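You operate a simulated robot arm through the tools that you are given. There is no shell and no other tool. Be economical: measure what you need, move in short steps, check, and stop when the job is done.

Carry out the task below with a simulated robot arm. There is one attempt and no reset: what you move stays moved.

TASK
Feed 4 washers into the blue-rimmed tub and put it back.
Fine: tub under the chute first; gate open to feed, closed after; none spilt.

It is judged by the outcome, as a careful person would: the job done as asked, and still so three seconds after it is handed in. It fails if anything else is knocked over, pushed out of place, dropped, spilled or broken.

THE ROBOT
A 6-joint arm with a two-finger parallel gripper, fixed in place. Base frame: the origin is at the foot of the arm, x ahead of it, y to its left, z up. Readings come in mm, degrees, newtons and seconds.
With the tool pointing down near the work surface it reaches from about 260 to 680 mm from the base axis. Its first joint turns from -66.0 to 66.0 degrees. Payload 2.9 kg.
The TCP is the grasp point between the finger pads, 30 mm short of the fingertips. In the tool frame z runs along the fingers and y along their closing line. The gripper opens to 110 mm. The fingers are 20 mm wide and 10 mm thick; the gripper's body (48 by 112 mm) begins 55 mm behind the TCP.
Orientation is that of the tool frame in the base frame, as a unit quaternion [w, x, y, z]. With the fingers straight down and closing along the base's y, the tool's x points along the base's -x, its y along +y and its z along -z.

THE INTERFACE
- The arm moves only by the tool apply_moves. Its arguments are lists of equal length, an entry for each row: "slide": the shift along the tool's x, y, z in units of 40 mm (1.0 is 40 mm), a list of three; "angular": the turn, a rotation vector about the tool's x, y, z in units of 5 degrees (1.0 is 5 degrees), a list of three; "claw": the gripper command, from -1 (fully open) to 1 (shut), values between in proportion. In form: {"slide": [[dx, dy, dz], ...], "angular": [[rx, ry, rz], ...], "claw": [claw, ...]}. A call has 1 to 20 rows; each row shifts and turns the commanded pose from where the row before left it, along the tool's axes as they then stand. A call with a number of a shift or a turn outside -1 to 1 is refused whole. A row lasts 0.2 s, in which the tool goes at most 50 mm and 8.6 degrees; a call with a longer step from one row to the next is refused whole, and so is a gripper value outside its range. A pose out of reach is approached as far as the arm can. The call stops where the force on the tool passes 40 N (or 10 N more than at its start, if that is more) or the arm is blocked; 0.2 s more then pass. Each finger travels about 108 mm/s and halts on what it meets, pressing with about 31 N; the grip force reading is that of the motor and also rises with nothing between the fingers. The clock runs only during rows and for 0.2 s after the last one: add rows that do not move to give the fingers time. The reply holds the time, the measured pose of the TCP, the force on the tool along the base axes, the opening and the grip force, in the units named above and with some noise, and new pictures: "pictures" is both (left out), scene, wrist or none.
- Cameras (640 x 400 px; columns grow to the right, rows downward): "scene" is fixed at [65.4, 431.4, 1407.1]; the picture's right is [-0.79, -0.62, 0.00], its down [-0.28, 0.36, -0.89] and it looks along [0.55, -0.70, -0.46] (base axes); focal length 358 px, centre (320, 200). "wrist" rides on the gripper at [-36, 0, -57] in the tool frame; the picture's right is [0.00, -1.00, 0.00], its down [0.97, 0.00, -0.24] and it looks along [0.24, 0.00, 0.97] (tool axes); focal length 218 px, centre (320, 200). There is no depth. A picture from a camera that has moved, and an enlarged one, comes with that camera's place and axes in the base frame and with its lens. The place of the scene camera against the robot may be out by one fixed shift of up to 18 mm in any direction.
- inspect(camera, box): a new picture of the part [left, top, right, bottom] of that camera's present view, enlarged. No time passes.
- finish_job(): hands the job in; it is judged then, once.

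Go step by step. Nothing tells you positions but the pictures and the camera data: compare them with the known pose of the tool, close in by small moves and look again before you grip or let go. The budget is 120 turns and 150 pictures, counting those below and the enlarged ones. Unless the task says otherwise, let go and move clear before handing in, and close with one line.

The tools are called after "Emit:" as a command line: name --argument value ..., lists and objects as JSON in quotes. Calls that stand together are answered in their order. apply_moves: Moves the arm, as the interface text tells. Its arguments: {"type":"object","properties":{"slide":{"type":"array","items":{"type":"array","items":{"type":"number"}}},"angular":{"type":"array","items":{"type":"array","items":{"type":"number"}}},"claw":{"type":"array","items":{"type":"number"}},"pictures":{"type":"string","enum":["both","scene","wrist","none"]}},"required":["slide","angular","claw"]} The other tools are called the same way: inspect (camera, box) takes an enlarged picture of a part of a camera's view; finish_job () hands the job in.

At the start:

```text
clock: 0.0
tcp_pos: [426.7, 107.3, 1165.5]
tool_rot: [0.0, 0.0, 1.0, -0.001]
contact_force: [0.5, 0.6, 0.5]
grip_width: 110.0
finger_force: 0.1
```

scene: 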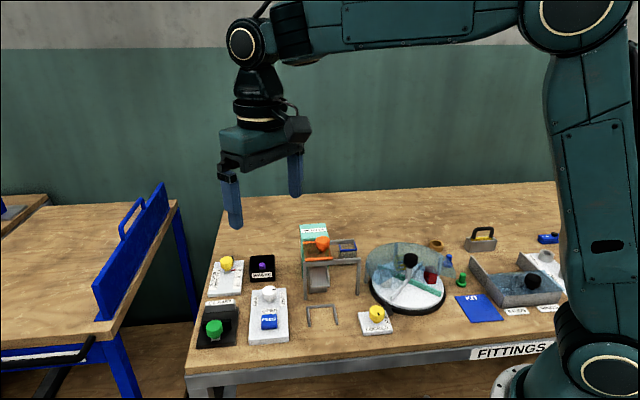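
wrist: 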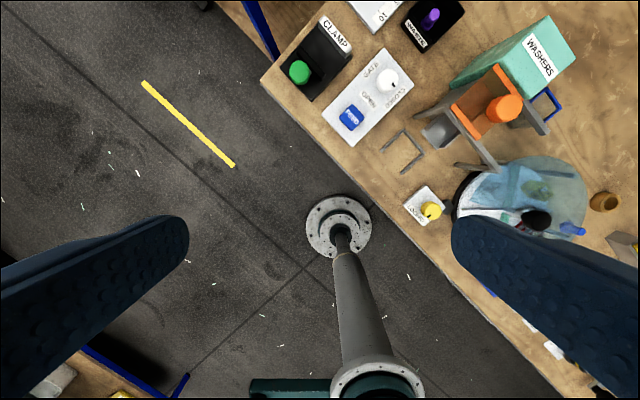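

I see a bench with a washer dispenser (hopper, orange knob, chute), a control panel and other stations. I'll enlarge the views to read the labels and find the blue-rimmed tub.

Emit:
inspect --camera "scene" --box '[180, 210, 380, 350]'

Emit:
inspect --camera "scene" --box '[350, 210, 590, 360]'

Emit:
inspect --camera "wrist" --box '[260, 0, 460, 125]'

Emit:
inspect --camera "wrist" --box '[400, 0, 640, 150]'

```text
2.86 times, centred on (280, 280) of scene
camera zoom: at [65.4, 431.4, 1407.1], right [-0.79, -0.62, 0.0], down [-0.28, 0.36, -0.89], along [0.55, -0.7, -0.46], focal length 1023 px, centre (434, -29)
```

zoom: 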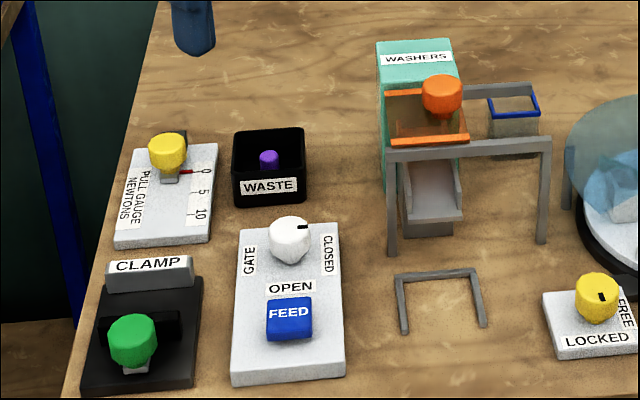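

```text
2.67 times, centred on (470, 285) of scene
camera zoom: at [65.4, 431.4, 1407.1], right [-0.79, -0.62, 0.0], down [-0.28, 0.36, -0.89], along [0.55, -0.7, -0.46], focal length 955 px, centre (-80, -27)
```

zoom: 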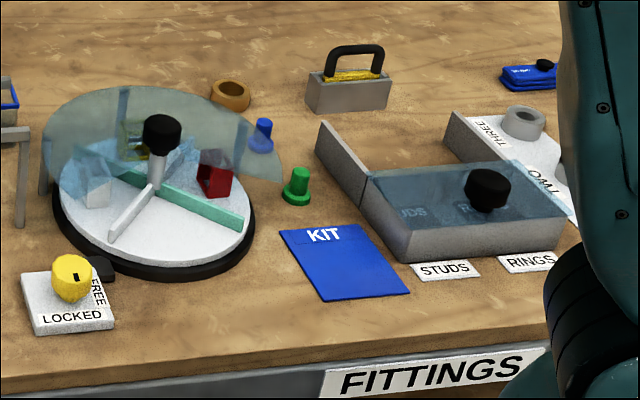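

```text
3.20 times, centred on (360, 62) of wrist
camera zoom: at [462.8, 106.7, 1223.2], right [0.0, -1.0, 0.0], down [-0.97, 0.0, 0.24], along [-0.24, 0.0, -0.97], focal length 698 px, centre (192, 640)
```

zoom: 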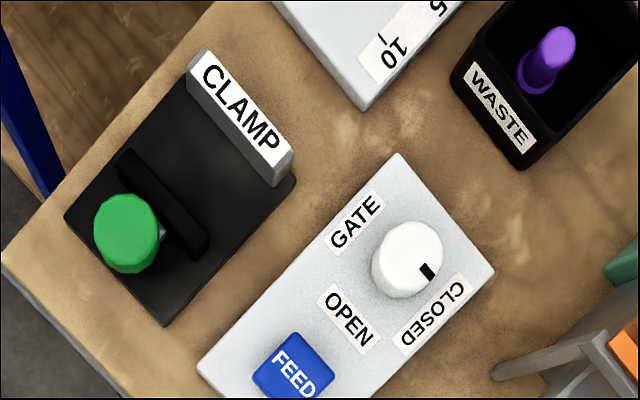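

```text
2.67 times, centred on (520, 75) of wrist
camera zoom: at [462.8, 106.7, 1223.2], right [0.0, -1.0, 0.0], down [-0.97, 0.0, 0.24], along [-0.24, 0.0, -0.97], focal length 582 px, centre (-213, 533)
```

zoom: 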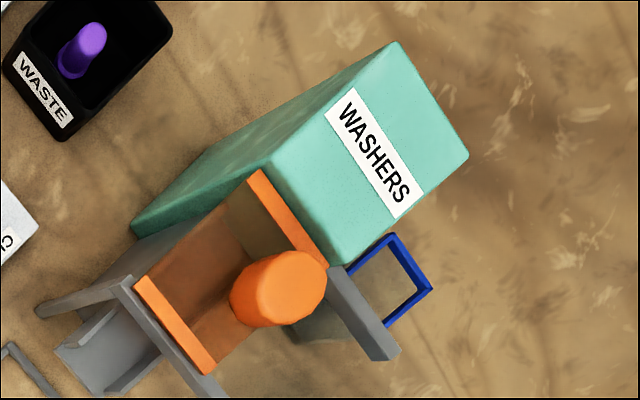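

The tub sits right of the hopper; the gate and FEED button are on the white panel; the chute comes out between gantry legs. I'll move above the dispenser for a closer look.

Emit:
apply_moves --slide '[[-0.1, -0.92, 0.2], [-0.1, -0.92, 0.2], [-0.1, -0.92, 0.2], [-0.1, -0.92, 0.2], [-0.1, -0.92, 0.2], [-0.1, -0.92, 0.2], [0, 0, 0]]' --angular '[[0, 0, 0], [0, 0, 0], [0, 0, 0], [0, 0, 0], [0, 0, 0], [0, 0, 0], [0, 0, 0]]' --claw '[-1, -1, -1, -1, -1, -1, -1]'

```text
clock: 1.6
tcp_pos: [450.8, -112.2, 1115.3]
tool_rot: [0.0, 0.0, 1.0, 0.0]
contact_force: [0.9, 0.0, 1.0]
grip_width: 109.9
finger_force: 0.0
camera wrist: at [488.0, -114.1, 1173.3], right [0.0, -1.0, 0.0], down [-0.97, 0.0, 0.24], along [-0.24, 0.0, -0.97], focal length 218 px, centre (320, 200)
```

scene: 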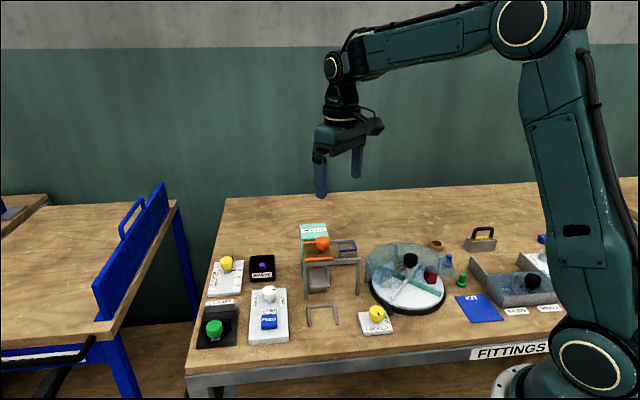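
wrist: 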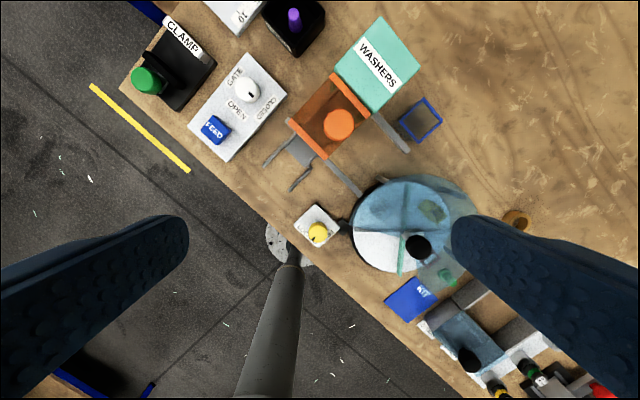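

Emit:
inspect --camera "wrist" --box '[240, 60, 460, 200]'

Emit:
inspect --camera "scene" --box '[290, 215, 374, 332]'

```text
2.86 times, centred on (350, 130) of wrist
camera zoom: at [488.0, -114.1, 1173.3], right [0.0, -1.0, 0.0], down [-0.97, 0.0, 0.24], along [-0.24, 0.0, -0.97], focal length 624 px, centre (234, 400)
```

zoom: 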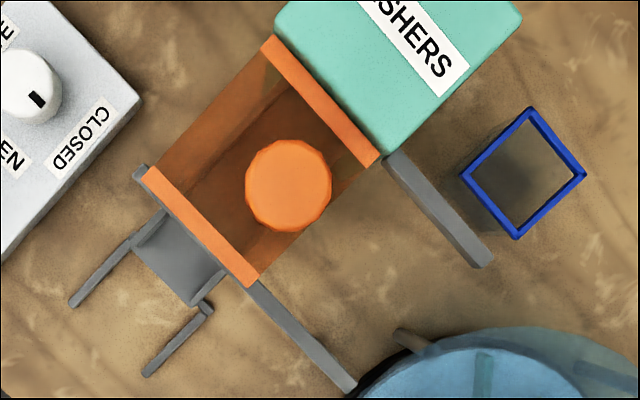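

```text
3.42 times, centred on (332, 274) of scene
camera zoom: at [65.5, 431.4, 1407.1], right [-0.79, -0.62, 0.0], down [-0.28, 0.36, -0.89], along [0.55, -0.7, -0.46], focal length 1224 px, centre (279, -51)
```

zoom: 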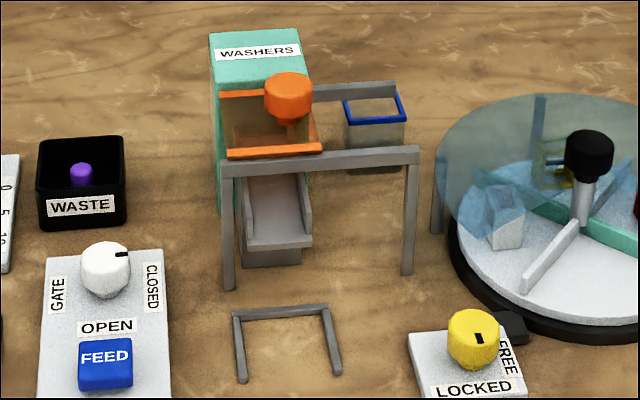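

The tub is square, ~45 mm, at about (524,-266), with its sides at 45° to the base axes, and the nest (U bracket) lies in front of the chute lip. I'll turn 45° to align with the bench and go above the tub.

Emit:
apply_moves --slide '[[0, 0, 0], [0, 0, 0], [0, 0, 0], [0, 0, 0], [0, 0, 0], [0, 0, 0], [0, 0, 0], [0, 0, 0], [0, 0, 0], [-1, -0.356, 0.5], [-1, -0.356, 0.5], [-1, -0.356, 0.5], [-1, -0.356, 0.5], [0, 0, 0]]' --angular '[[0, 0, 1], [0, 0, 1], [0, 0, 1], [0, 0, 1], [0, 0, 1], [0, 0, 1], [0, 0, 1], [0, 0, 1], [0, 0, 1], [0, 0, 0], [0, 0, 0], [0, 0, 0], [0, 0, 0], [0, 0, 0]]' --claw '[-1, -1, -1, -1, -1, -1, -1, -1, -1, -0.4, -0.4, -0.4, -0.4, -0.4]'

```text
clock: 4.6
tcp_pos: [522.0, -265.1, 1037.2]
tool_rot: [0.0, 0.383, 0.924, 0.0]
contact_force: [0.2, 0.3, -0.4]
grip_width: 77.0
finger_force: 0.1
camera wrist: at [547.9, -291.3, 1094.0], right [-0.71, -0.71, 0.0], down [-0.69, 0.69, 0.24], along [-0.17, 0.17, -0.97], focal length 218 px, centre (320, 200)
```

scene: 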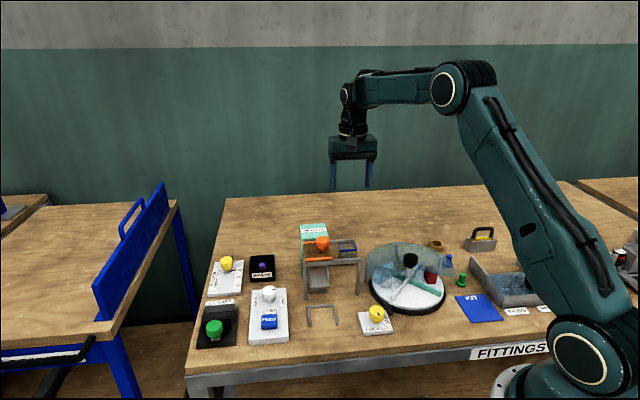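
wrist: 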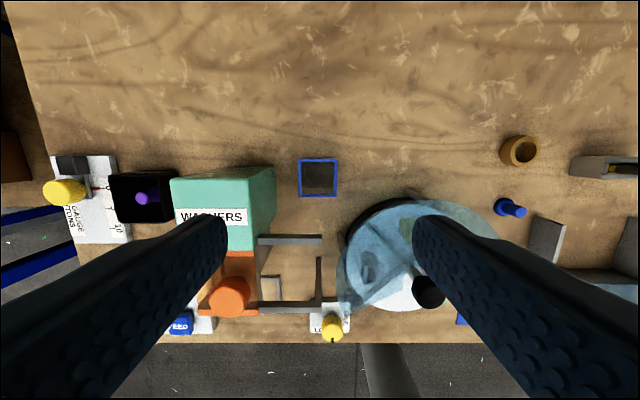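

Emit:
inspect --camera "wrist" --box '[220, 140, 380, 240]'

```text
4.00 times, centred on (300, 190) of wrist
camera zoom: at [547.9, -291.3, 1094.0], right [-0.71, -0.71, 0.0], down [-0.69, 0.69, 0.24], along [-0.17, 0.17, -0.97], focal length 873 px, centre (400, 240)
```

zoom: 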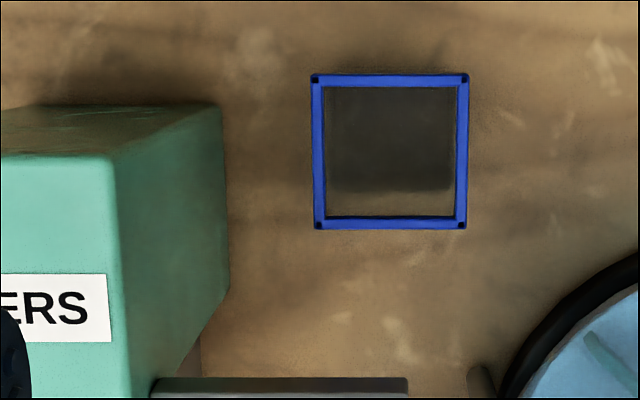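

The tub centre is within 3 mm of the tool line, and the hopper top is about z=900, with the tub rim about z=830. I'll descend to just above the rim and check.

Emit:
apply_moves --slide '[[0.04, 0.07, 0.8], [0, 0, 0.9], [0, 0, 0.9], [0, 0, 0.9], [0, 0, 0.25], [0, 0, 0]]' --angular '[[0, 0, 0], [0, 0, 0], [0, 0, 0], [0, 0, 0], [0, 0, 0], [0, 0, 0]]' --claw '[-0.4, -0.4, -0.4, -0.4, -0.4, -0.4]'

Emit:
inspect --camera "scene" --box '[290, 195, 390, 275]'

```text
clock: 6.0
tcp_pos: [523.0, -261.8, 889.6]
tool_rot: [0.0, 0.383, 0.924, 0.0]
contact_force: [0.5, 0.7, 0.5]
grip_width: 77.1
finger_force: 0.1
camera wrist: at [548.1, -288.9, 946.8], right [-0.71, -0.71, 0.0], down [-0.69, 0.69, 0.24], along [-0.17, 0.17, -0.97], focal length 218 px, centre (320, 200)
```

scene: 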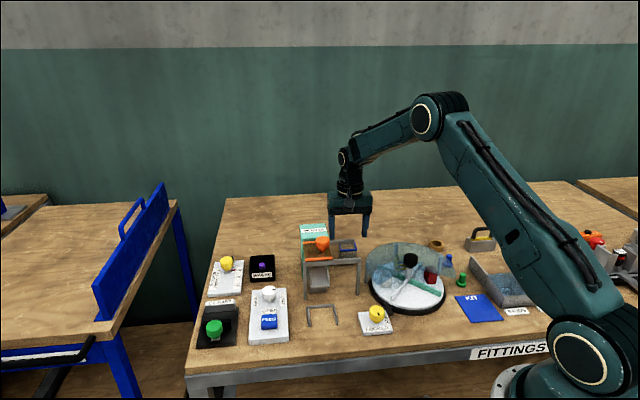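
wrist: 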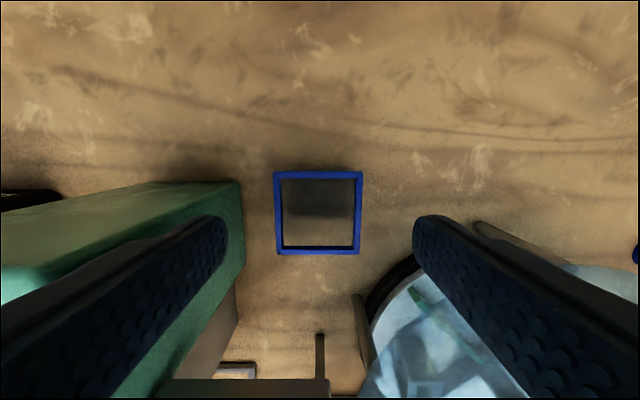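

```text
5.00 times, centred on (340, 235) of scene
camera zoom: at [65.4, 431.4, 1407.1], right [-0.79, -0.62, 0.0], down [-0.28, 0.36, -0.89], along [0.55, -0.7, -0.46], focal length 1790 px, centre (220, 25)
```

zoom: 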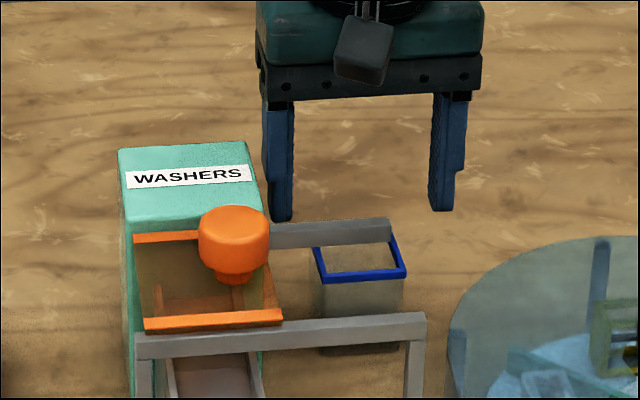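

Emit:
apply_moves --slide '[[-0.04, 0, 0.6], [0, 0, 0.58], [0, 0, 0]]' --angular '[[0, 0, 0], [0, 0, 0], [0, 0, 0]]' --claw '[-0.4, -0.4, -0.4]'

Emit:
inspect --camera "scene" --box '[290, 195, 390, 275]'

```text
clock: 6.8
tcp_pos: [524.4, -264.0, 840.9]
tool_rot: [0.0, 0.383, 0.924, -0.001]
contact_force: [0.4, -0.3, 0.7]
grip_width: 77.3
finger_force: 0.1
camera wrist: at [550.2, -290.9, 898.5], right [-0.71, -0.71, 0.0], down [-0.69, 0.69, 0.24], along [-0.17, 0.17, -0.97], focal length 218 px, centre (320, 200)
```

scene: 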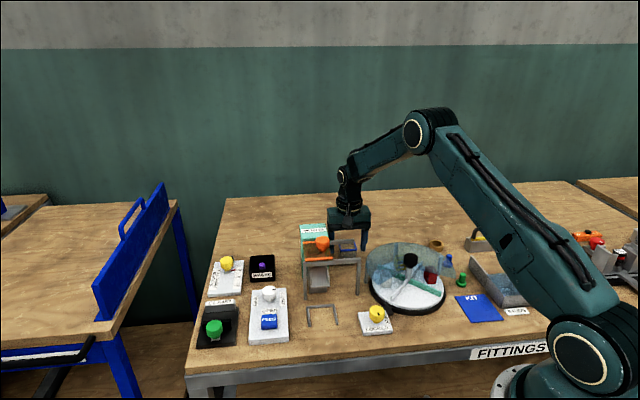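
wrist: 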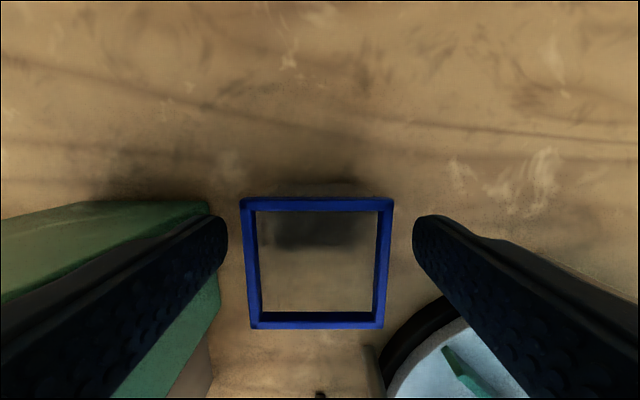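

```text
5.00 times, centred on (340, 235) of scene
camera zoom: at [65.4, 431.4, 1407.1], right [-0.79, -0.62, 0.0], down [-0.28, 0.36, -0.89], along [0.55, -0.7, -0.46], focal length 1790 px, centre (220, 25)
```

zoom: 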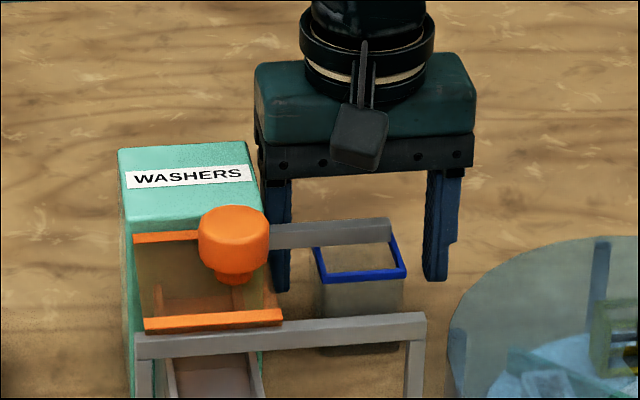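

Fingers straddle the tub centrally, with about 20 mm overlap. Closing.

Emit:
apply_moves --slide '[[0, 0, 0], [0, 0, 0], [0, 0, 0], [0, 0, 0]]' --angular '[[0, 0, 0], [0, 0, 0], [0, 0, 0], [0, 0, 0]]' --claw '[0.5, 0.5, 0.5, 0.5]' --pictures "wrist"

```text
clock: 7.8
tcp_pos: [524.1, -263.9, 841.5]
tool_rot: [0.0, 0.382, 0.924, 0.0]
contact_force: [0.1, 0.1, -0.2]
grip_width: 44.5
finger_force: 31.3
camera wrist: at [550.2, -290.9, 898.8], right [-0.71, -0.71, 0.0], down [-0.69, 0.69, 0.24], along [-0.17, 0.17, -0.97], focal length 218 px, centre (320, 200)
```

wrist: 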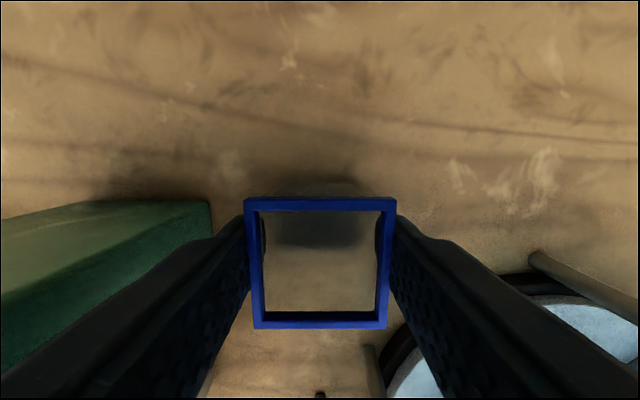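

The tub is gripped. Lifting straight up well clear of the hopper, then across to the front of the chute, stopping short to look at the nest.

Emit:
apply_moves --slide '[[0, 0, -0.5], [0, 0, -1], [0, 0, -1], [0, 0, -1], [0, 0, -1], [0, 0, -0.75], [0.5, 0.2, 0], [0.9, 0.36, 0], [0.9, 0.36, 0], [0.9, 0.36, 0], [0.9, 0.36, 0], [0.9, 0.36, 0], [0.675, 0.375, 0], [0, 0, 0]]' --angular '[[0, 0, 0], [0, 0, 0], [0, 0, 0], [0, 0, 0], [0, 0, 0], [0, 0, 0], [0, 0, 0], [0, 0, 0], [0, 0, 0], [0, 0, 0], [0, 0, 0], [0, 0, 0], [0, 0, 0], [0, 0, 0]]' --claw '[0.5, 0.5, 0.5, 0.5, 0.5, 0.5, 0.5, 0.5, 0.5, 0.5, 0.5, 0.5, 0.5, 0.5]'

```text
clock: 10.8
tcp_pos: [431.0, -35.5, 1050.7]
tool_rot: [0.0, 0.383, 0.924, 0.0]
contact_force: [0.3, 0.1, -0.4]
grip_width: 44.6
finger_force: 30.6
camera wrist: at [457.3, -61.6, 1108.9], right [-0.71, -0.71, 0.0], down [-0.69, 0.69, 0.24], along [-0.17, 0.17, -0.97], focal length 218 px, centre (320, 200)
```

scene: 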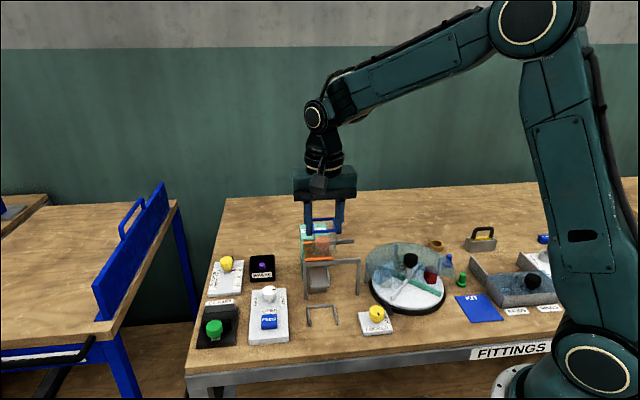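
wrist: 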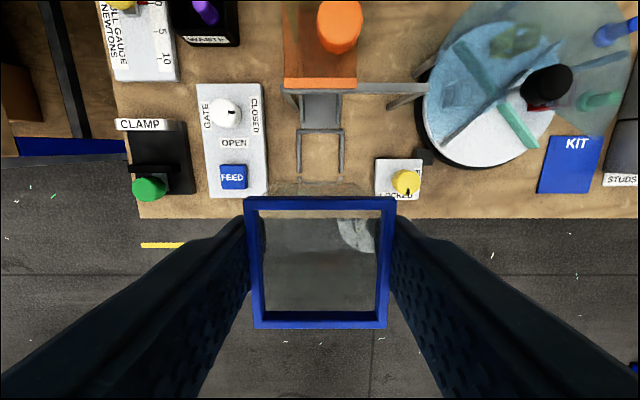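

Emit:
inspect --camera "wrist" --box '[260, 60, 400, 195]'

Emit:
inspect --camera "wrist" --box '[180, 70, 280, 210]'

Emit:
inspect --camera "scene" --box '[285, 245, 365, 335]'

```text
2.96 times, centred on (330, 128) of wrist
camera zoom: at [457.3, -61.6, 1108.9], right [-0.71, -0.71, 0.0], down [-0.69, 0.69, 0.24], along [-0.17, 0.17, -0.97], focal length 647 px, centre (290, 415)
```

zoom: 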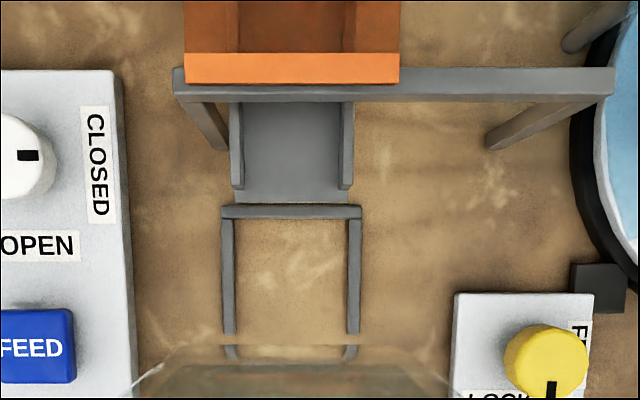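

```text
2.86 times, centred on (230, 140) of wrist
camera zoom: at [457.3, -61.6, 1108.9], right [-0.71, -0.71, 0.0], down [-0.69, 0.69, 0.24], along [-0.17, 0.17, -0.97], focal length 624 px, centre (577, 371)
```

zoom: 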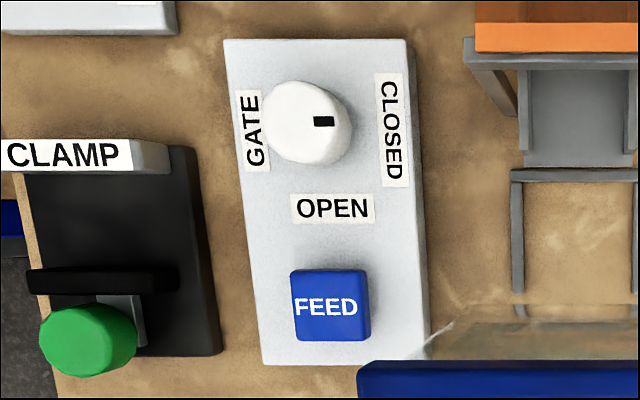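

```text
4.44 times, centred on (325, 290) of scene
camera zoom: at [65.4, 431.4, 1407.1], right [-0.79, -0.62, 0.0], down [-0.28, 0.36, -0.89], along [0.55, -0.7, -0.46], focal length 1591 px, centre (298, -200)
```

zoom: 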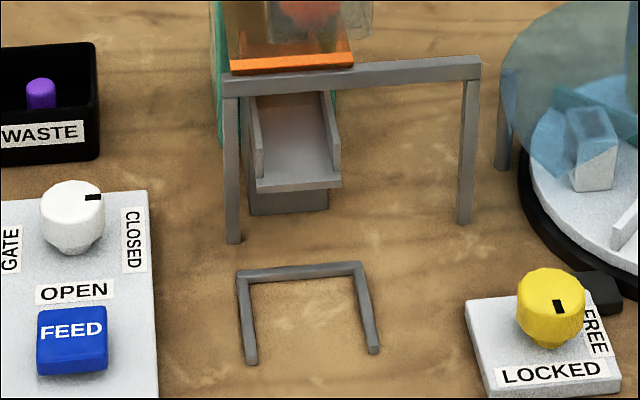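

The nest's inner sides are at R≈-307…-251 (in my bench axes), the back bar at D≈384, and the chute lip is just above and behind it. I'll lower the tub slightly forward of the final place, and then check.

Emit:
apply_moves --slide '[[-0.45, -0.02, 0], [0, 0, 1], [0, 0, 1], [0, 0, 1], [0, 0, 1], [0, 0, 0.7], [0, 0, 0]]' --angular '[[0, 0, 0], [0, 0, 0], [0, 0, 0], [0, 0, 0], [0, 0, 0], [0, 0, 0], [0, 0, 0]]' --claw '[0.5, 0.5, 0.5, 0.5, 0.5, 0.5, 0.5]' --pictures "wrist"

Emit:
inspect --camera "scene" --box '[270, 215, 390, 335]'

```text
clock: 12.4
tcp_pos: [444.3, -49.7, 861.0]
tool_rot: [0.0, 0.382, 0.924, 0.0]
contact_force: [-0.3, 1.1, -1.3]
grip_width: 44.9
finger_force: 31.4
camera wrist: at [470.6, -76.3, 919.5], right [-0.71, -0.71, 0.0], down [-0.69, 0.69, 0.24], along [-0.17, 0.17, -0.97], focal length 218 px, centre (320, 200)
```

wrist: 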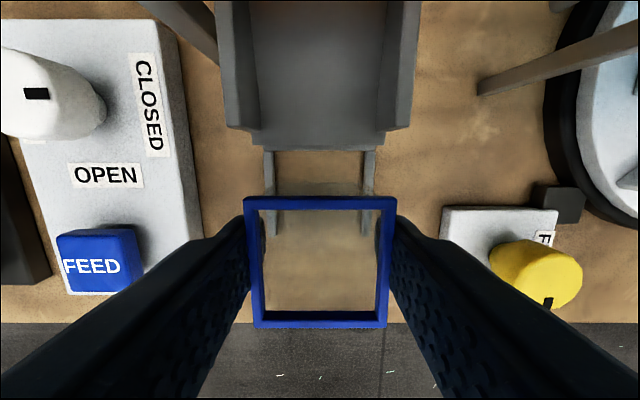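

```text
3.33 times, centred on (330, 275) of scene
camera zoom: at [65.4, 431.4, 1407.1], right [-0.79, -0.62, 0.0], down [-0.28, 0.36, -0.89], along [0.55, -0.7, -0.46], focal length 1193 px, centre (287, -50)
```

zoom: 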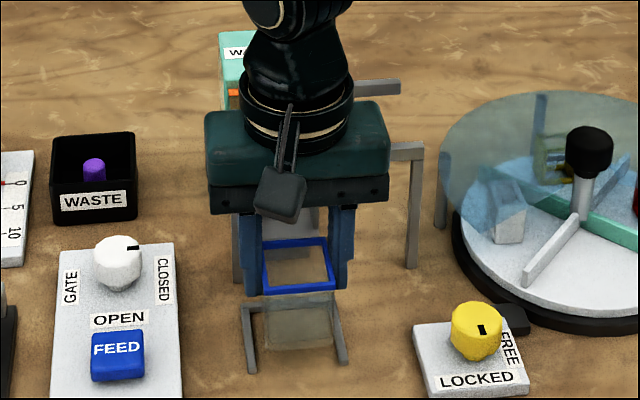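

Aligned between the nest bars. Lowering to the bench level and sliding it back under the lip.

Emit:
apply_moves --slide '[[0, 0, 0.3], [0, 0, 0.16], [-0.13, 0, 0], [-0.13, 0, 0], [0, 0, 0]]' --angular '[[0, 0, 0], [0, 0, 0], [0, 0, 0], [0, 0, 0], [0, 0, 0]]' --claw '[0.5, 0.5, 0.5, 0.5, 0.5]' --pictures "wrist"

Emit:
inspect --camera "scene" --box '[270, 215, 390, 335]'

```text
clock: 13.6
tcp_pos: [451.4, -57.6, 844.8]
tool_rot: [-0.001, 0.382, 0.924, 0.0]
contact_force: [-1.3, 0.2, 0.2]
grip_width: 44.6
finger_force: 31.1
camera wrist: at [477.3, -84.0, 901.5], right [-0.71, -0.71, 0.0], down [-0.69, 0.69, 0.24], along [-0.17, 0.17, -0.97], focal length 218 px, centre (320, 200)
```

wrist: 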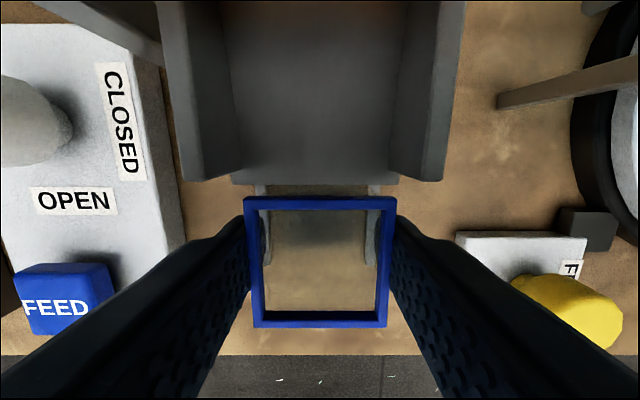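

```text
3.33 times, centred on (330, 275) of scene
camera zoom: at [65.4, 431.4, 1407.1], right [-0.79, -0.62, 0.0], down [-0.28, 0.36, -0.89], along [0.55, -0.7, -0.46], focal length 1193 px, centre (287, -50)
```

zoom: 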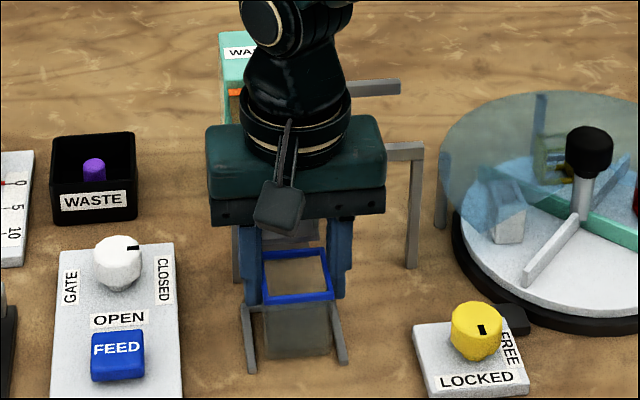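

Emit:
apply_moves --slide '[[-0.05, 0, 0], [0, 0, 0.08], [0, 0, 0]]' --angular '[[0, 0, 0], [0, 0, 0], [0, 0, 0]]' --claw '[0.5, 0.5, 0.5]' --pictures "none"

```text
clock: 14.4
tcp_pos: [451.8, -58.4, 841.1]
tool_rot: [0.0, 0.383, 0.924, 0.0]
contact_force: [-1.8, 0.6, 6.1]
grip_width: 44.6
finger_force: 30.8
```

The tub is on the bench. Releasing and rising.

Emit:
apply_moves --slide '[[0, 0, 0], [0, 0, 0], [0, 0, -0.5], [0, 0, -1], [0, 0, -1], [0, 0, 0]]' --angular '[[0, 0, 0], [0, 0, 0], [0, 0, 0], [0, 0, 0], [0, 0, 0], [0, 0, 0]]' --claw '[-0.4, -0.4, -0.4, -0.4, -0.4, -0.4]'

Emit:
inspect --camera "scene" --box '[270, 215, 390, 335]'

```text
clock: 15.8
tcp_pos: [453.8, -59.9, 937.6]
tool_rot: [0.0, 0.382, 0.924, 0.0]
contact_force: [-0.3, -0.6, -0.1]
grip_width: 77.3
finger_force: 0.1
camera wrist: at [479.2, -85.8, 995.0], right [-0.71, -0.71, 0.0], down [-0.69, 0.69, 0.24], along [-0.17, 0.17, -0.97], focal length 218 px, centre (320, 200)
```

scene: 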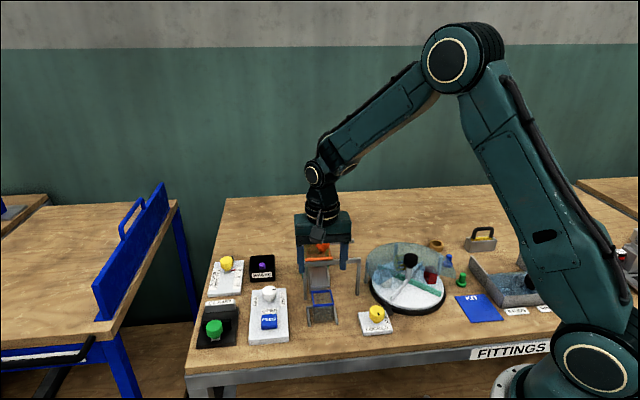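
wrist: 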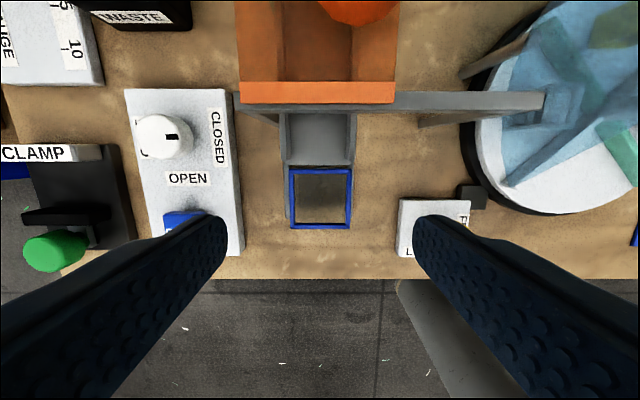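

```text
3.33 times, centred on (330, 275) of scene
camera zoom: at [65.4, 431.4, 1407.1], right [-0.79, -0.62, 0.0], down [-0.28, 0.36, -0.89], along [0.55, -0.7, -0.46], focal length 1193 px, centre (287, -50)
```

zoom: 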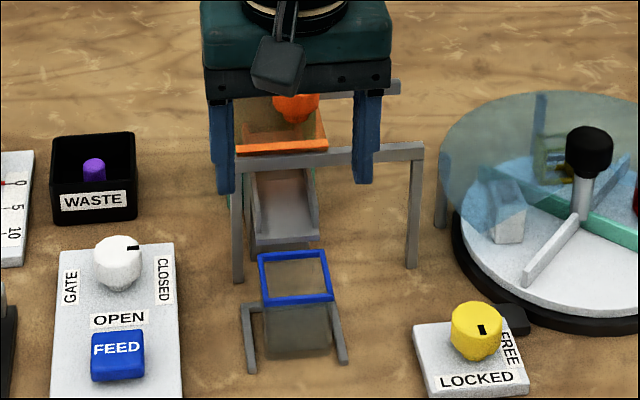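

The tub sits squarely in the nest under the chute lip. Next, to the gate knob, at about R=-395, D=407, top z≈823.

Emit:
apply_moves --slide '[[0, 0.9, -0.5], [0, 1, 0], [0, 1, 0], [-0.55, 0, 0], [-0.55, 0, 0], [0, 0, 0]]' --angular '[[0, 0, 0], [0, 0, 0], [0, 0, 0], [0, 0, 0], [0, 0, 0], [0, 0, 0]]' --claw '[-0.4, -0.4, -0.4, -0.4, -0.4, -0.4]' --pictures "wrist"

```text
clock: 17.2
tcp_pos: [565.7, -9.9, 959.9]
tool_rot: [0.0, 0.383, 0.924, 0.0]
contact_force: [1.0, -0.5, -0.8]
grip_width: 76.9
finger_force: 0.1
camera wrist: at [590.9, -36.2, 1016.8], right [-0.71, -0.71, 0.0], down [-0.69, 0.69, 0.24], along [-0.17, 0.17, -0.97], focal length 218 px, centre (320, 200)
```

wrist: 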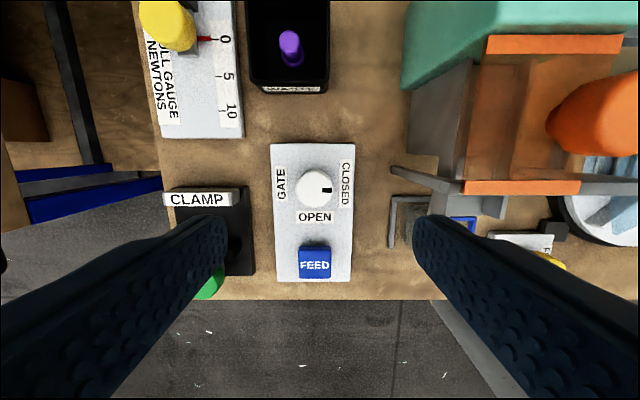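

Emit:
inspect --camera "wrist" --box '[260, 140, 370, 290]'

Emit:
inspect --camera "scene" --box '[240, 270, 310, 350]'

```text
2.67 times, centred on (315, 215) of wrist
camera zoom: at [590.9, -36.2, 1016.8], right [-0.71, -0.71, 0.0], down [-0.69, 0.69, 0.24], along [-0.17, 0.17, -0.97], focal length 582 px, centre (333, 160)
```

zoom: 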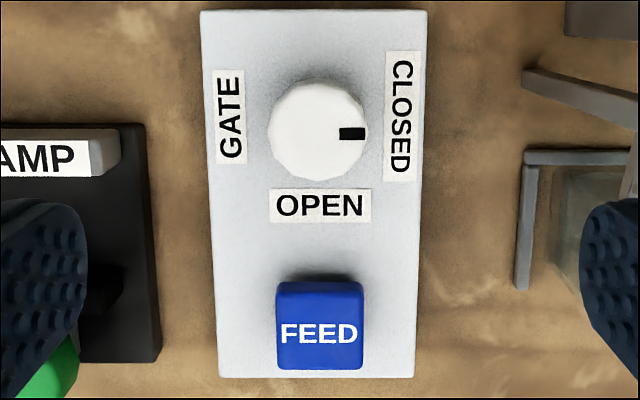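

```text
5.00 times, centred on (275, 310) of scene
camera zoom: at [65.4, 431.4, 1407.1], right [-0.79, -0.62, 0.0], down [-0.28, 0.36, -0.89], along [0.55, -0.7, -0.46], focal length 1790 px, centre (545, -350)
```

zoom: 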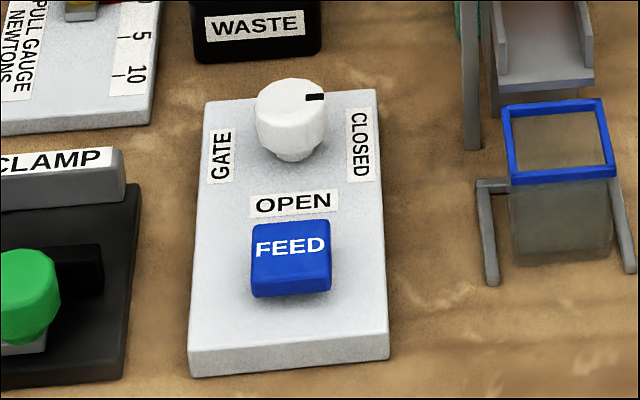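

The knob cap (≈33 mm) is at R=-397.5, D=406 and reads CLOSED; the button is at D=326. I'll pre-rotate −45° and descend around the cap.

Emit:
apply_moves --slide '[[0.025, 0.11, 0], [0, 0, 0], [0, 0, 0], [0, 0, 0], [0, 0, 0], [0, 0, 0], [0, 0, 0], [0, 0, 0], [0, 0, 0], [0, 0, 0], [0, 0, 1], [0, 0, 1], [0, 0, 0.7], [0, 0, 0.36], [0, 0, 0]]' --angular '[[0, 0, 0], [0, 0, -1], [0, 0, -1], [0, 0, -1], [0, 0, -1], [0, 0, -1], [0, 0, -1], [0, 0, -1], [0, 0, -1], [0, 0, -1], [0, 0, 0], [0, 0, 0], [0, 0, 0], [0, 0, 0], [0, 0, 0]]' --claw '[-0.4, -0.4, -0.4, -0.4, -0.4, -0.4, -0.4, -0.4, -0.4, -0.4, -0.4, -0.4, -0.4, -0.4, -0.4]'

Emit:
inspect --camera "scene" --box '[220, 230, 330, 340]'

```text
clock: 20.4
tcp_pos: [570.4, -5.4, 840.7]
tool_rot: [0.0, 0.001, 1.0, 0.0]
contact_force: [-0.6, -0.2, -0.1]
grip_width: 76.8
finger_force: 0.0
camera wrist: at [605.4, -7.2, 897.4], right [0.0, -1.0, 0.0], down [-0.97, 0.0, 0.24], along [-0.24, 0.0, -0.97], focal length 218 px, centre (320, 200)
```

scene: 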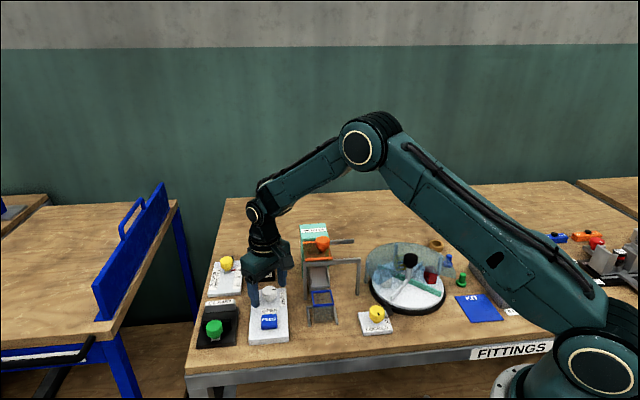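
wrist: 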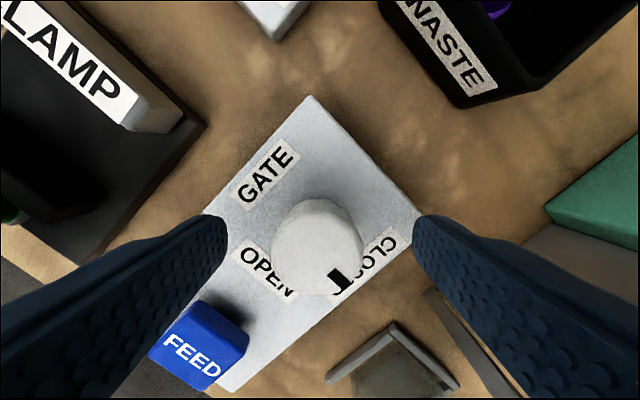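

```text
3.64 times, centred on (275, 285) of scene
camera zoom: at [65.4, 431.4, 1407.1], right [-0.79, -0.62, 0.0], down [-0.28, 0.36, -0.89], along [0.55, -0.7, -0.46], focal length 1302 px, centre (484, -109)
```

zoom: 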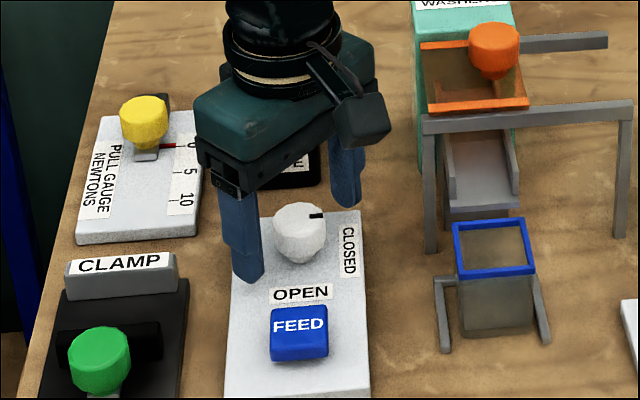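

Centred on the cap. Lowering 6 mm more and gripping.

Emit:
apply_moves --slide '[[-0.03, 0, 0.15], [0, 0, 0], [0, 0, 0], [0, 0, 0], [0, 0, 0]]' --angular '[[0, 0, 0], [0, 0, 0], [0, 0, 0], [0, 0, 0], [0, 0, 0]]' --claw '[-0.4, 0.8, 0.8, 0.8, 0.8]' --pictures "wrist"

```text
clock: 21.6
tcp_pos: [570.1, -4.9, 832.9]
tool_rot: [0.0, -0.001, 1.0, 0.0]
contact_force: [1.1, 5.1, -2.2]
grip_width: 32.6
finger_force: 44.9
camera wrist: at [607.2, -6.0, 890.5], right [0.0, -1.0, 0.0], down [-0.97, 0.0, 0.24], along [-0.24, 0.0, -0.97], focal length 218 px, centre (320, 200)
```

wrist: 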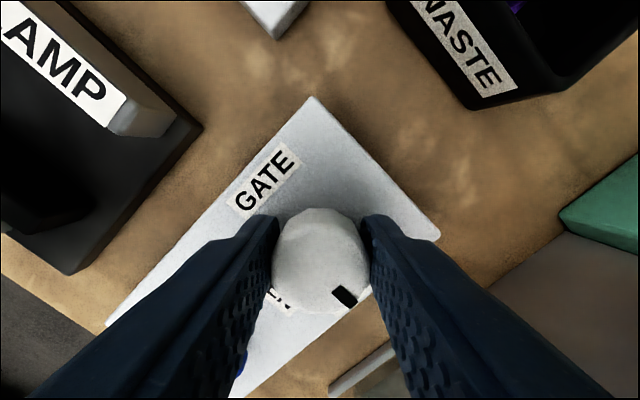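

Emit:
apply_moves --slide '[[0, 0, 0], [0, 0, 0], [0, 0, 0], [0, 0, 0], [0, 0, 0], [0, 0, 0]]' --angular '[[0, 0, 1], [0, 0, 1], [0, 0, 1], [0, 0, 1], [0, 0, 1], [0, 0, 1]]' --claw '[0.8, 0.8, 0.8, 0.8, 0.8, 0.8]' --pictures "wrist"

```text
clock: 23.0
tcp_pos: [570.4, -5.9, 833.0]
tool_rot: [0.001, 0.263, 0.965, 0.0]
contact_force: [16.6, -21.2, -7.6]
grip_width: 32.7
finger_force: 45.4
camera wrist: at [601.6, -25.7, 890.7], right [-0.51, -0.86, 0.0], down [-0.84, 0.49, 0.24], along [-0.2, 0.12, -0.97], focal length 218 px, centre (320, 200)
```

wrist: 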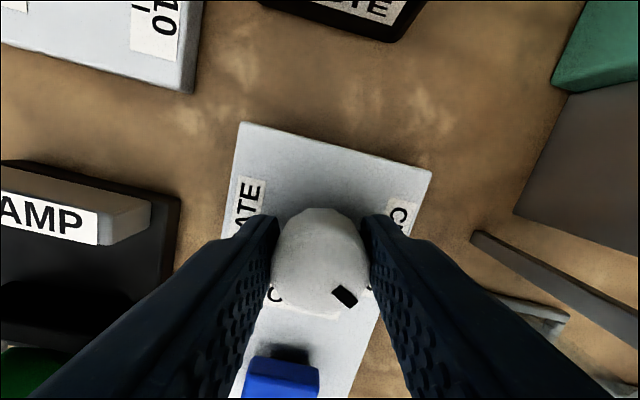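

The knob follows, with some side force; I'll shift 1.5 mm to relieve it and continue.

Emit:
apply_moves --slide '[[-0.04, 0, 0], [0, 0, 0]]' --angular '[[0, 0, 0], [0, 0, 1]]' --claw '[0.8, 0.8]' --pictures "none"

```text
clock: 23.6
tcp_pos: [570.0, -5.7, 834.2]
tool_rot: [0.0, 0.303, 0.953, -0.002]
contact_force: [-0.4, -23.2, 5.1]
grip_width: 32.7
finger_force: 45.5
```

Emit:
apply_moves --slide '[[-0.015, -0.02, 0], [0, 0, 0], [0, 0, 0]]' --angular '[[0, 0, 0], [0, 0, 1], [0, 0, 1]]' --claw '[0.8, 0.8, 0.8]' --pictures "none"

```text
clock: 24.4
tcp_pos: [571.4, -6.2, 832.8]
tool_rot: [0.0, 0.383, 0.924, 0.0]
contact_force: [-17.5, -17.3, 26.3]
grip_width: 32.8
finger_force: 44.4
```

Side force persists, so I'll open, look, and regrip centred.

Emit:
apply_moves --slide '[[0, 0, 0], [0, 0, 0], [0, 0, 0]]' --angular '[[0, 0, 0], [0, 0, 0], [0, 0, 0]]' --claw '[0.0, -0.1, -0.1]'

Emit:
inspect --camera "scene" --box '[220, 230, 330, 340]'

```text
clock: 25.2
tcp_pos: [571.3, -6.7, 831.2]
tool_rot: [0.0, 0.383, 0.924, 0.0]
contact_force: [0.3, 0.3, 0.1]
grip_width: 60.5
finger_force: 0.1
camera wrist: at [597.1, -33.0, 889.3], right [-0.71, -0.71, 0.0], down [-0.69, 0.69, 0.24], along [-0.17, 0.17, -0.97], focal length 218 px, centre (320, 200)
```

scene: 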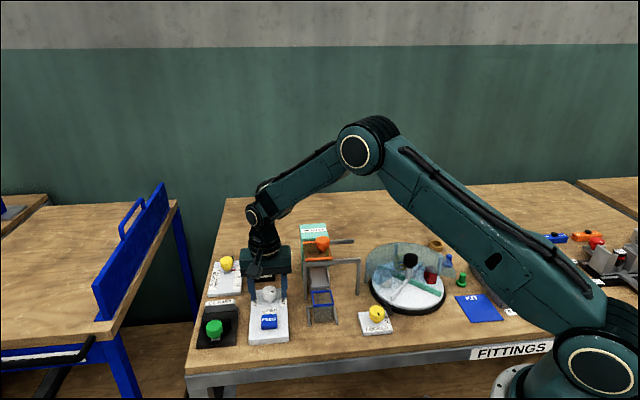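
wrist: 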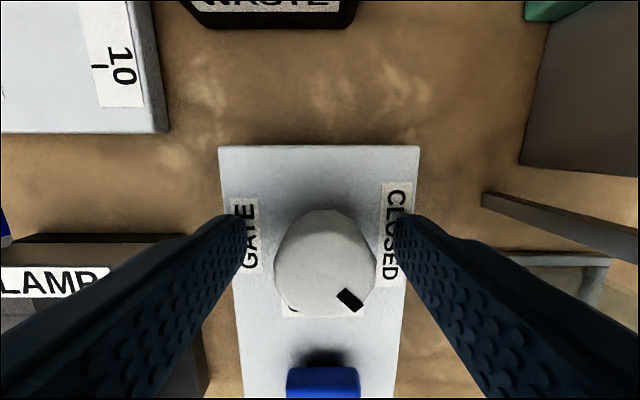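

```text
3.64 times, centred on (275, 285) of scene
camera zoom: at [65.4, 431.4, 1407.1], right [-0.79, -0.62, 0.0], down [-0.28, 0.36, -0.89], along [0.55, -0.7, -0.46], focal length 1302 px, centre (484, -109)
```

zoom: 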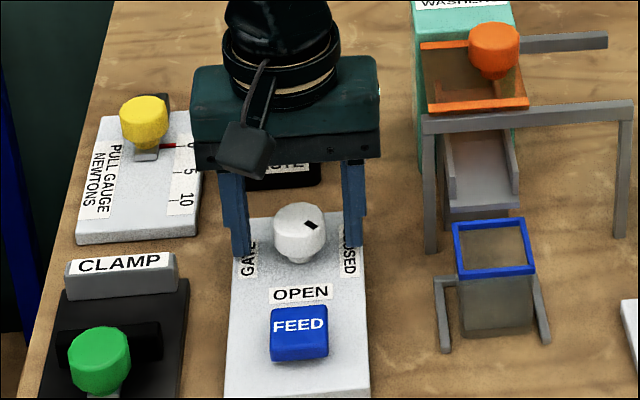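

The knob has turned 45° and is holding. Recentring by 2 mm and regripping slightly higher for the second half.

Emit:
apply_moves --slide '[[0, -0.045, -0.08], [0, 0, 0], [0, 0, 0], [0, 0, 0]]' --angular '[[0, 0, 0], [0, 0, 0], [0, 0, 0], [0, 0, 0]]' --claw '[-0.1, 0.6, 0.6, 0.6]' --pictures "none"

Emit:
apply_moves --slide '[[0, 0, 0], [0, 0, 0], [0, 0, 0], [0, 0, 0], [0, 0, 0]]' --angular '[[0, 0, 1], [0, 0, 1], [0, 0, 1], [0, 0, 1], [0, 0, 1]]' --claw '[0.6, 0.6, 0.6, 0.6, 0.6]' --pictures "none"

```text
clock: 26.2
tcp_pos: [570.3, -7.5, 835.3]
tool_rot: [-0.001, 0.383, 0.924, -0.001]
contact_force: [-2.4, -2.3, -0.8]
grip_width: 32.6
finger_force: 44.9
```

```text
clock: 27.4
tcp_pos: [568.8, -7.9, 837.4]
tool_rot: [-0.001, 0.575, 0.818, -0.001]
contact_force: [0.8, -11.1, -6.2]
grip_width: 32.7
finger_force: 44.5
```

Emit:
apply_moves --slide '[[0, 0, 0], [0, 0, 0], [0, 0, 0], [0, 0, 0], [0, 0, 0]]' --angular '[[0, 0, 1], [0, 0, 1], [0, 0, 1], [0, 0, 1], [0, 0, 0]]' --claw '[0.6, 0.6, 0.6, 0.6, 0.6]' --pictures "wrist"

Emit:
inspect --camera "scene" --box '[220, 230, 330, 340]'

```text
clock: 28.6
tcp_pos: [567.7, -9.4, 835.5]
tool_rot: [-0.001, 0.709, 0.706, -0.003]
contact_force: [-29.8, -22.6, 8.9]
grip_width: 32.6
finger_force: 45.1
camera wrist: at [568.4, -45.8, 893.0], right [-1.0, 0.0, 0.01], down [0.01, 0.97, 0.24], along [-0.01, 0.24, -0.97], focal length 218 px, centre (320, 200)
```

wrist: 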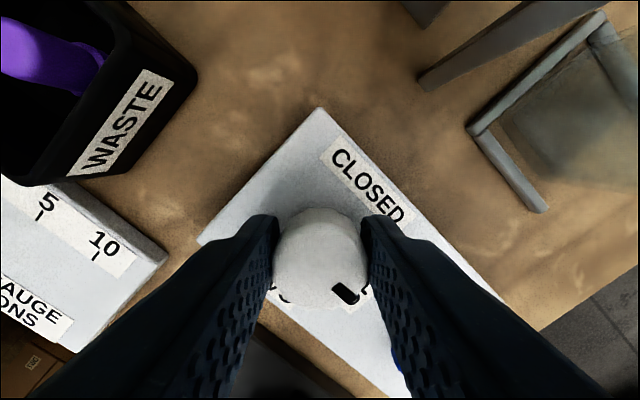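

```text
3.64 times, centred on (275, 285) of scene
camera zoom: at [64.6, 430.9, 1407.3], right [-0.79, -0.62, 0.0], down [-0.28, 0.36, -0.89], along [0.55, -0.7, -0.46], focal length 1302 px, centre (484, -109)
```

zoom: 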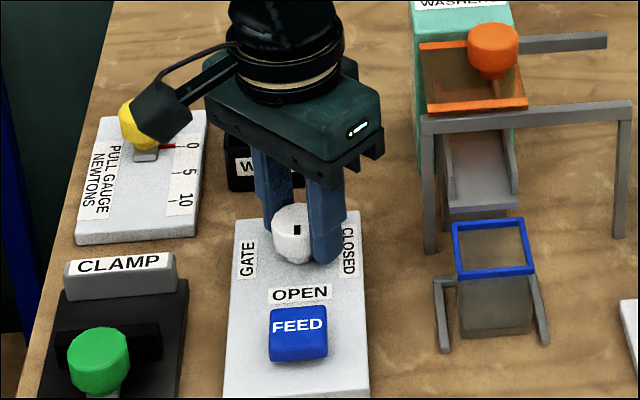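

The mark appears to point toward OPEN. Releasing and lifting to verify.

Emit:
apply_moves --slide '[[0, 0, 0], [0, 0, 0], [0, 0, -0.5], [0, 0, -1], [0, 0, -1], [0, 0, 0]]' --angular '[[0, 0, 0], [0, 0, 0], [0, 0, 0], [0, 0, 0], [0, 0, 0], [0, 0, 0]]' --claw '[-0.1, -0.1, -0.1, -0.1, -0.1, -0.1]' --pictures "wrist"

Emit:
inspect --camera "scene" --box '[240, 260, 340, 345]'

```text
clock: 30.0
tcp_pos: [570.9, -9.4, 935.2]
tool_rot: [0.0, 0.707, 0.707, 0.0]
contact_force: [-0.6, 0.3, -0.5]
grip_width: 60.7
finger_force: 0.0
camera wrist: at [570.8, -46.7, 992.5], right [-1.0, 0.0, 0.0], down [0.0, 0.97, 0.24], along [0.0, 0.24, -0.97], focal length 218 px, centre (320, 200)
```

wrist: 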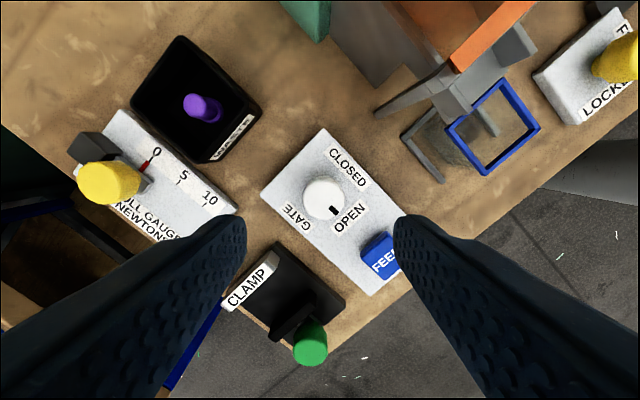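

```text
4.71 times, centred on (290, 302) of scene
camera zoom: at [65.4, 431.4, 1407.1], right [-0.79, -0.62, 0.0], down [-0.28, 0.36, -0.89], along [0.55, -0.7, -0.46], focal length 1685 px, centre (461, -282)
```

zoom: 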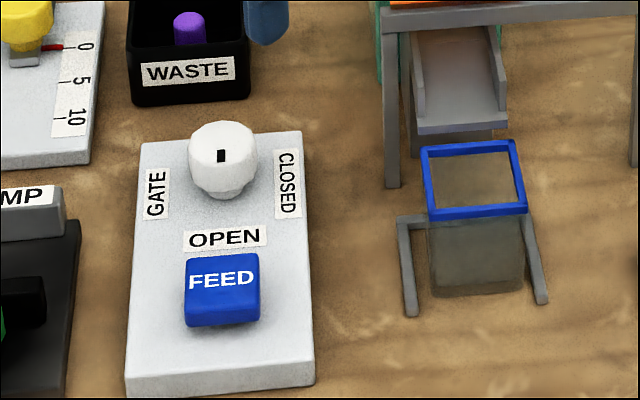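

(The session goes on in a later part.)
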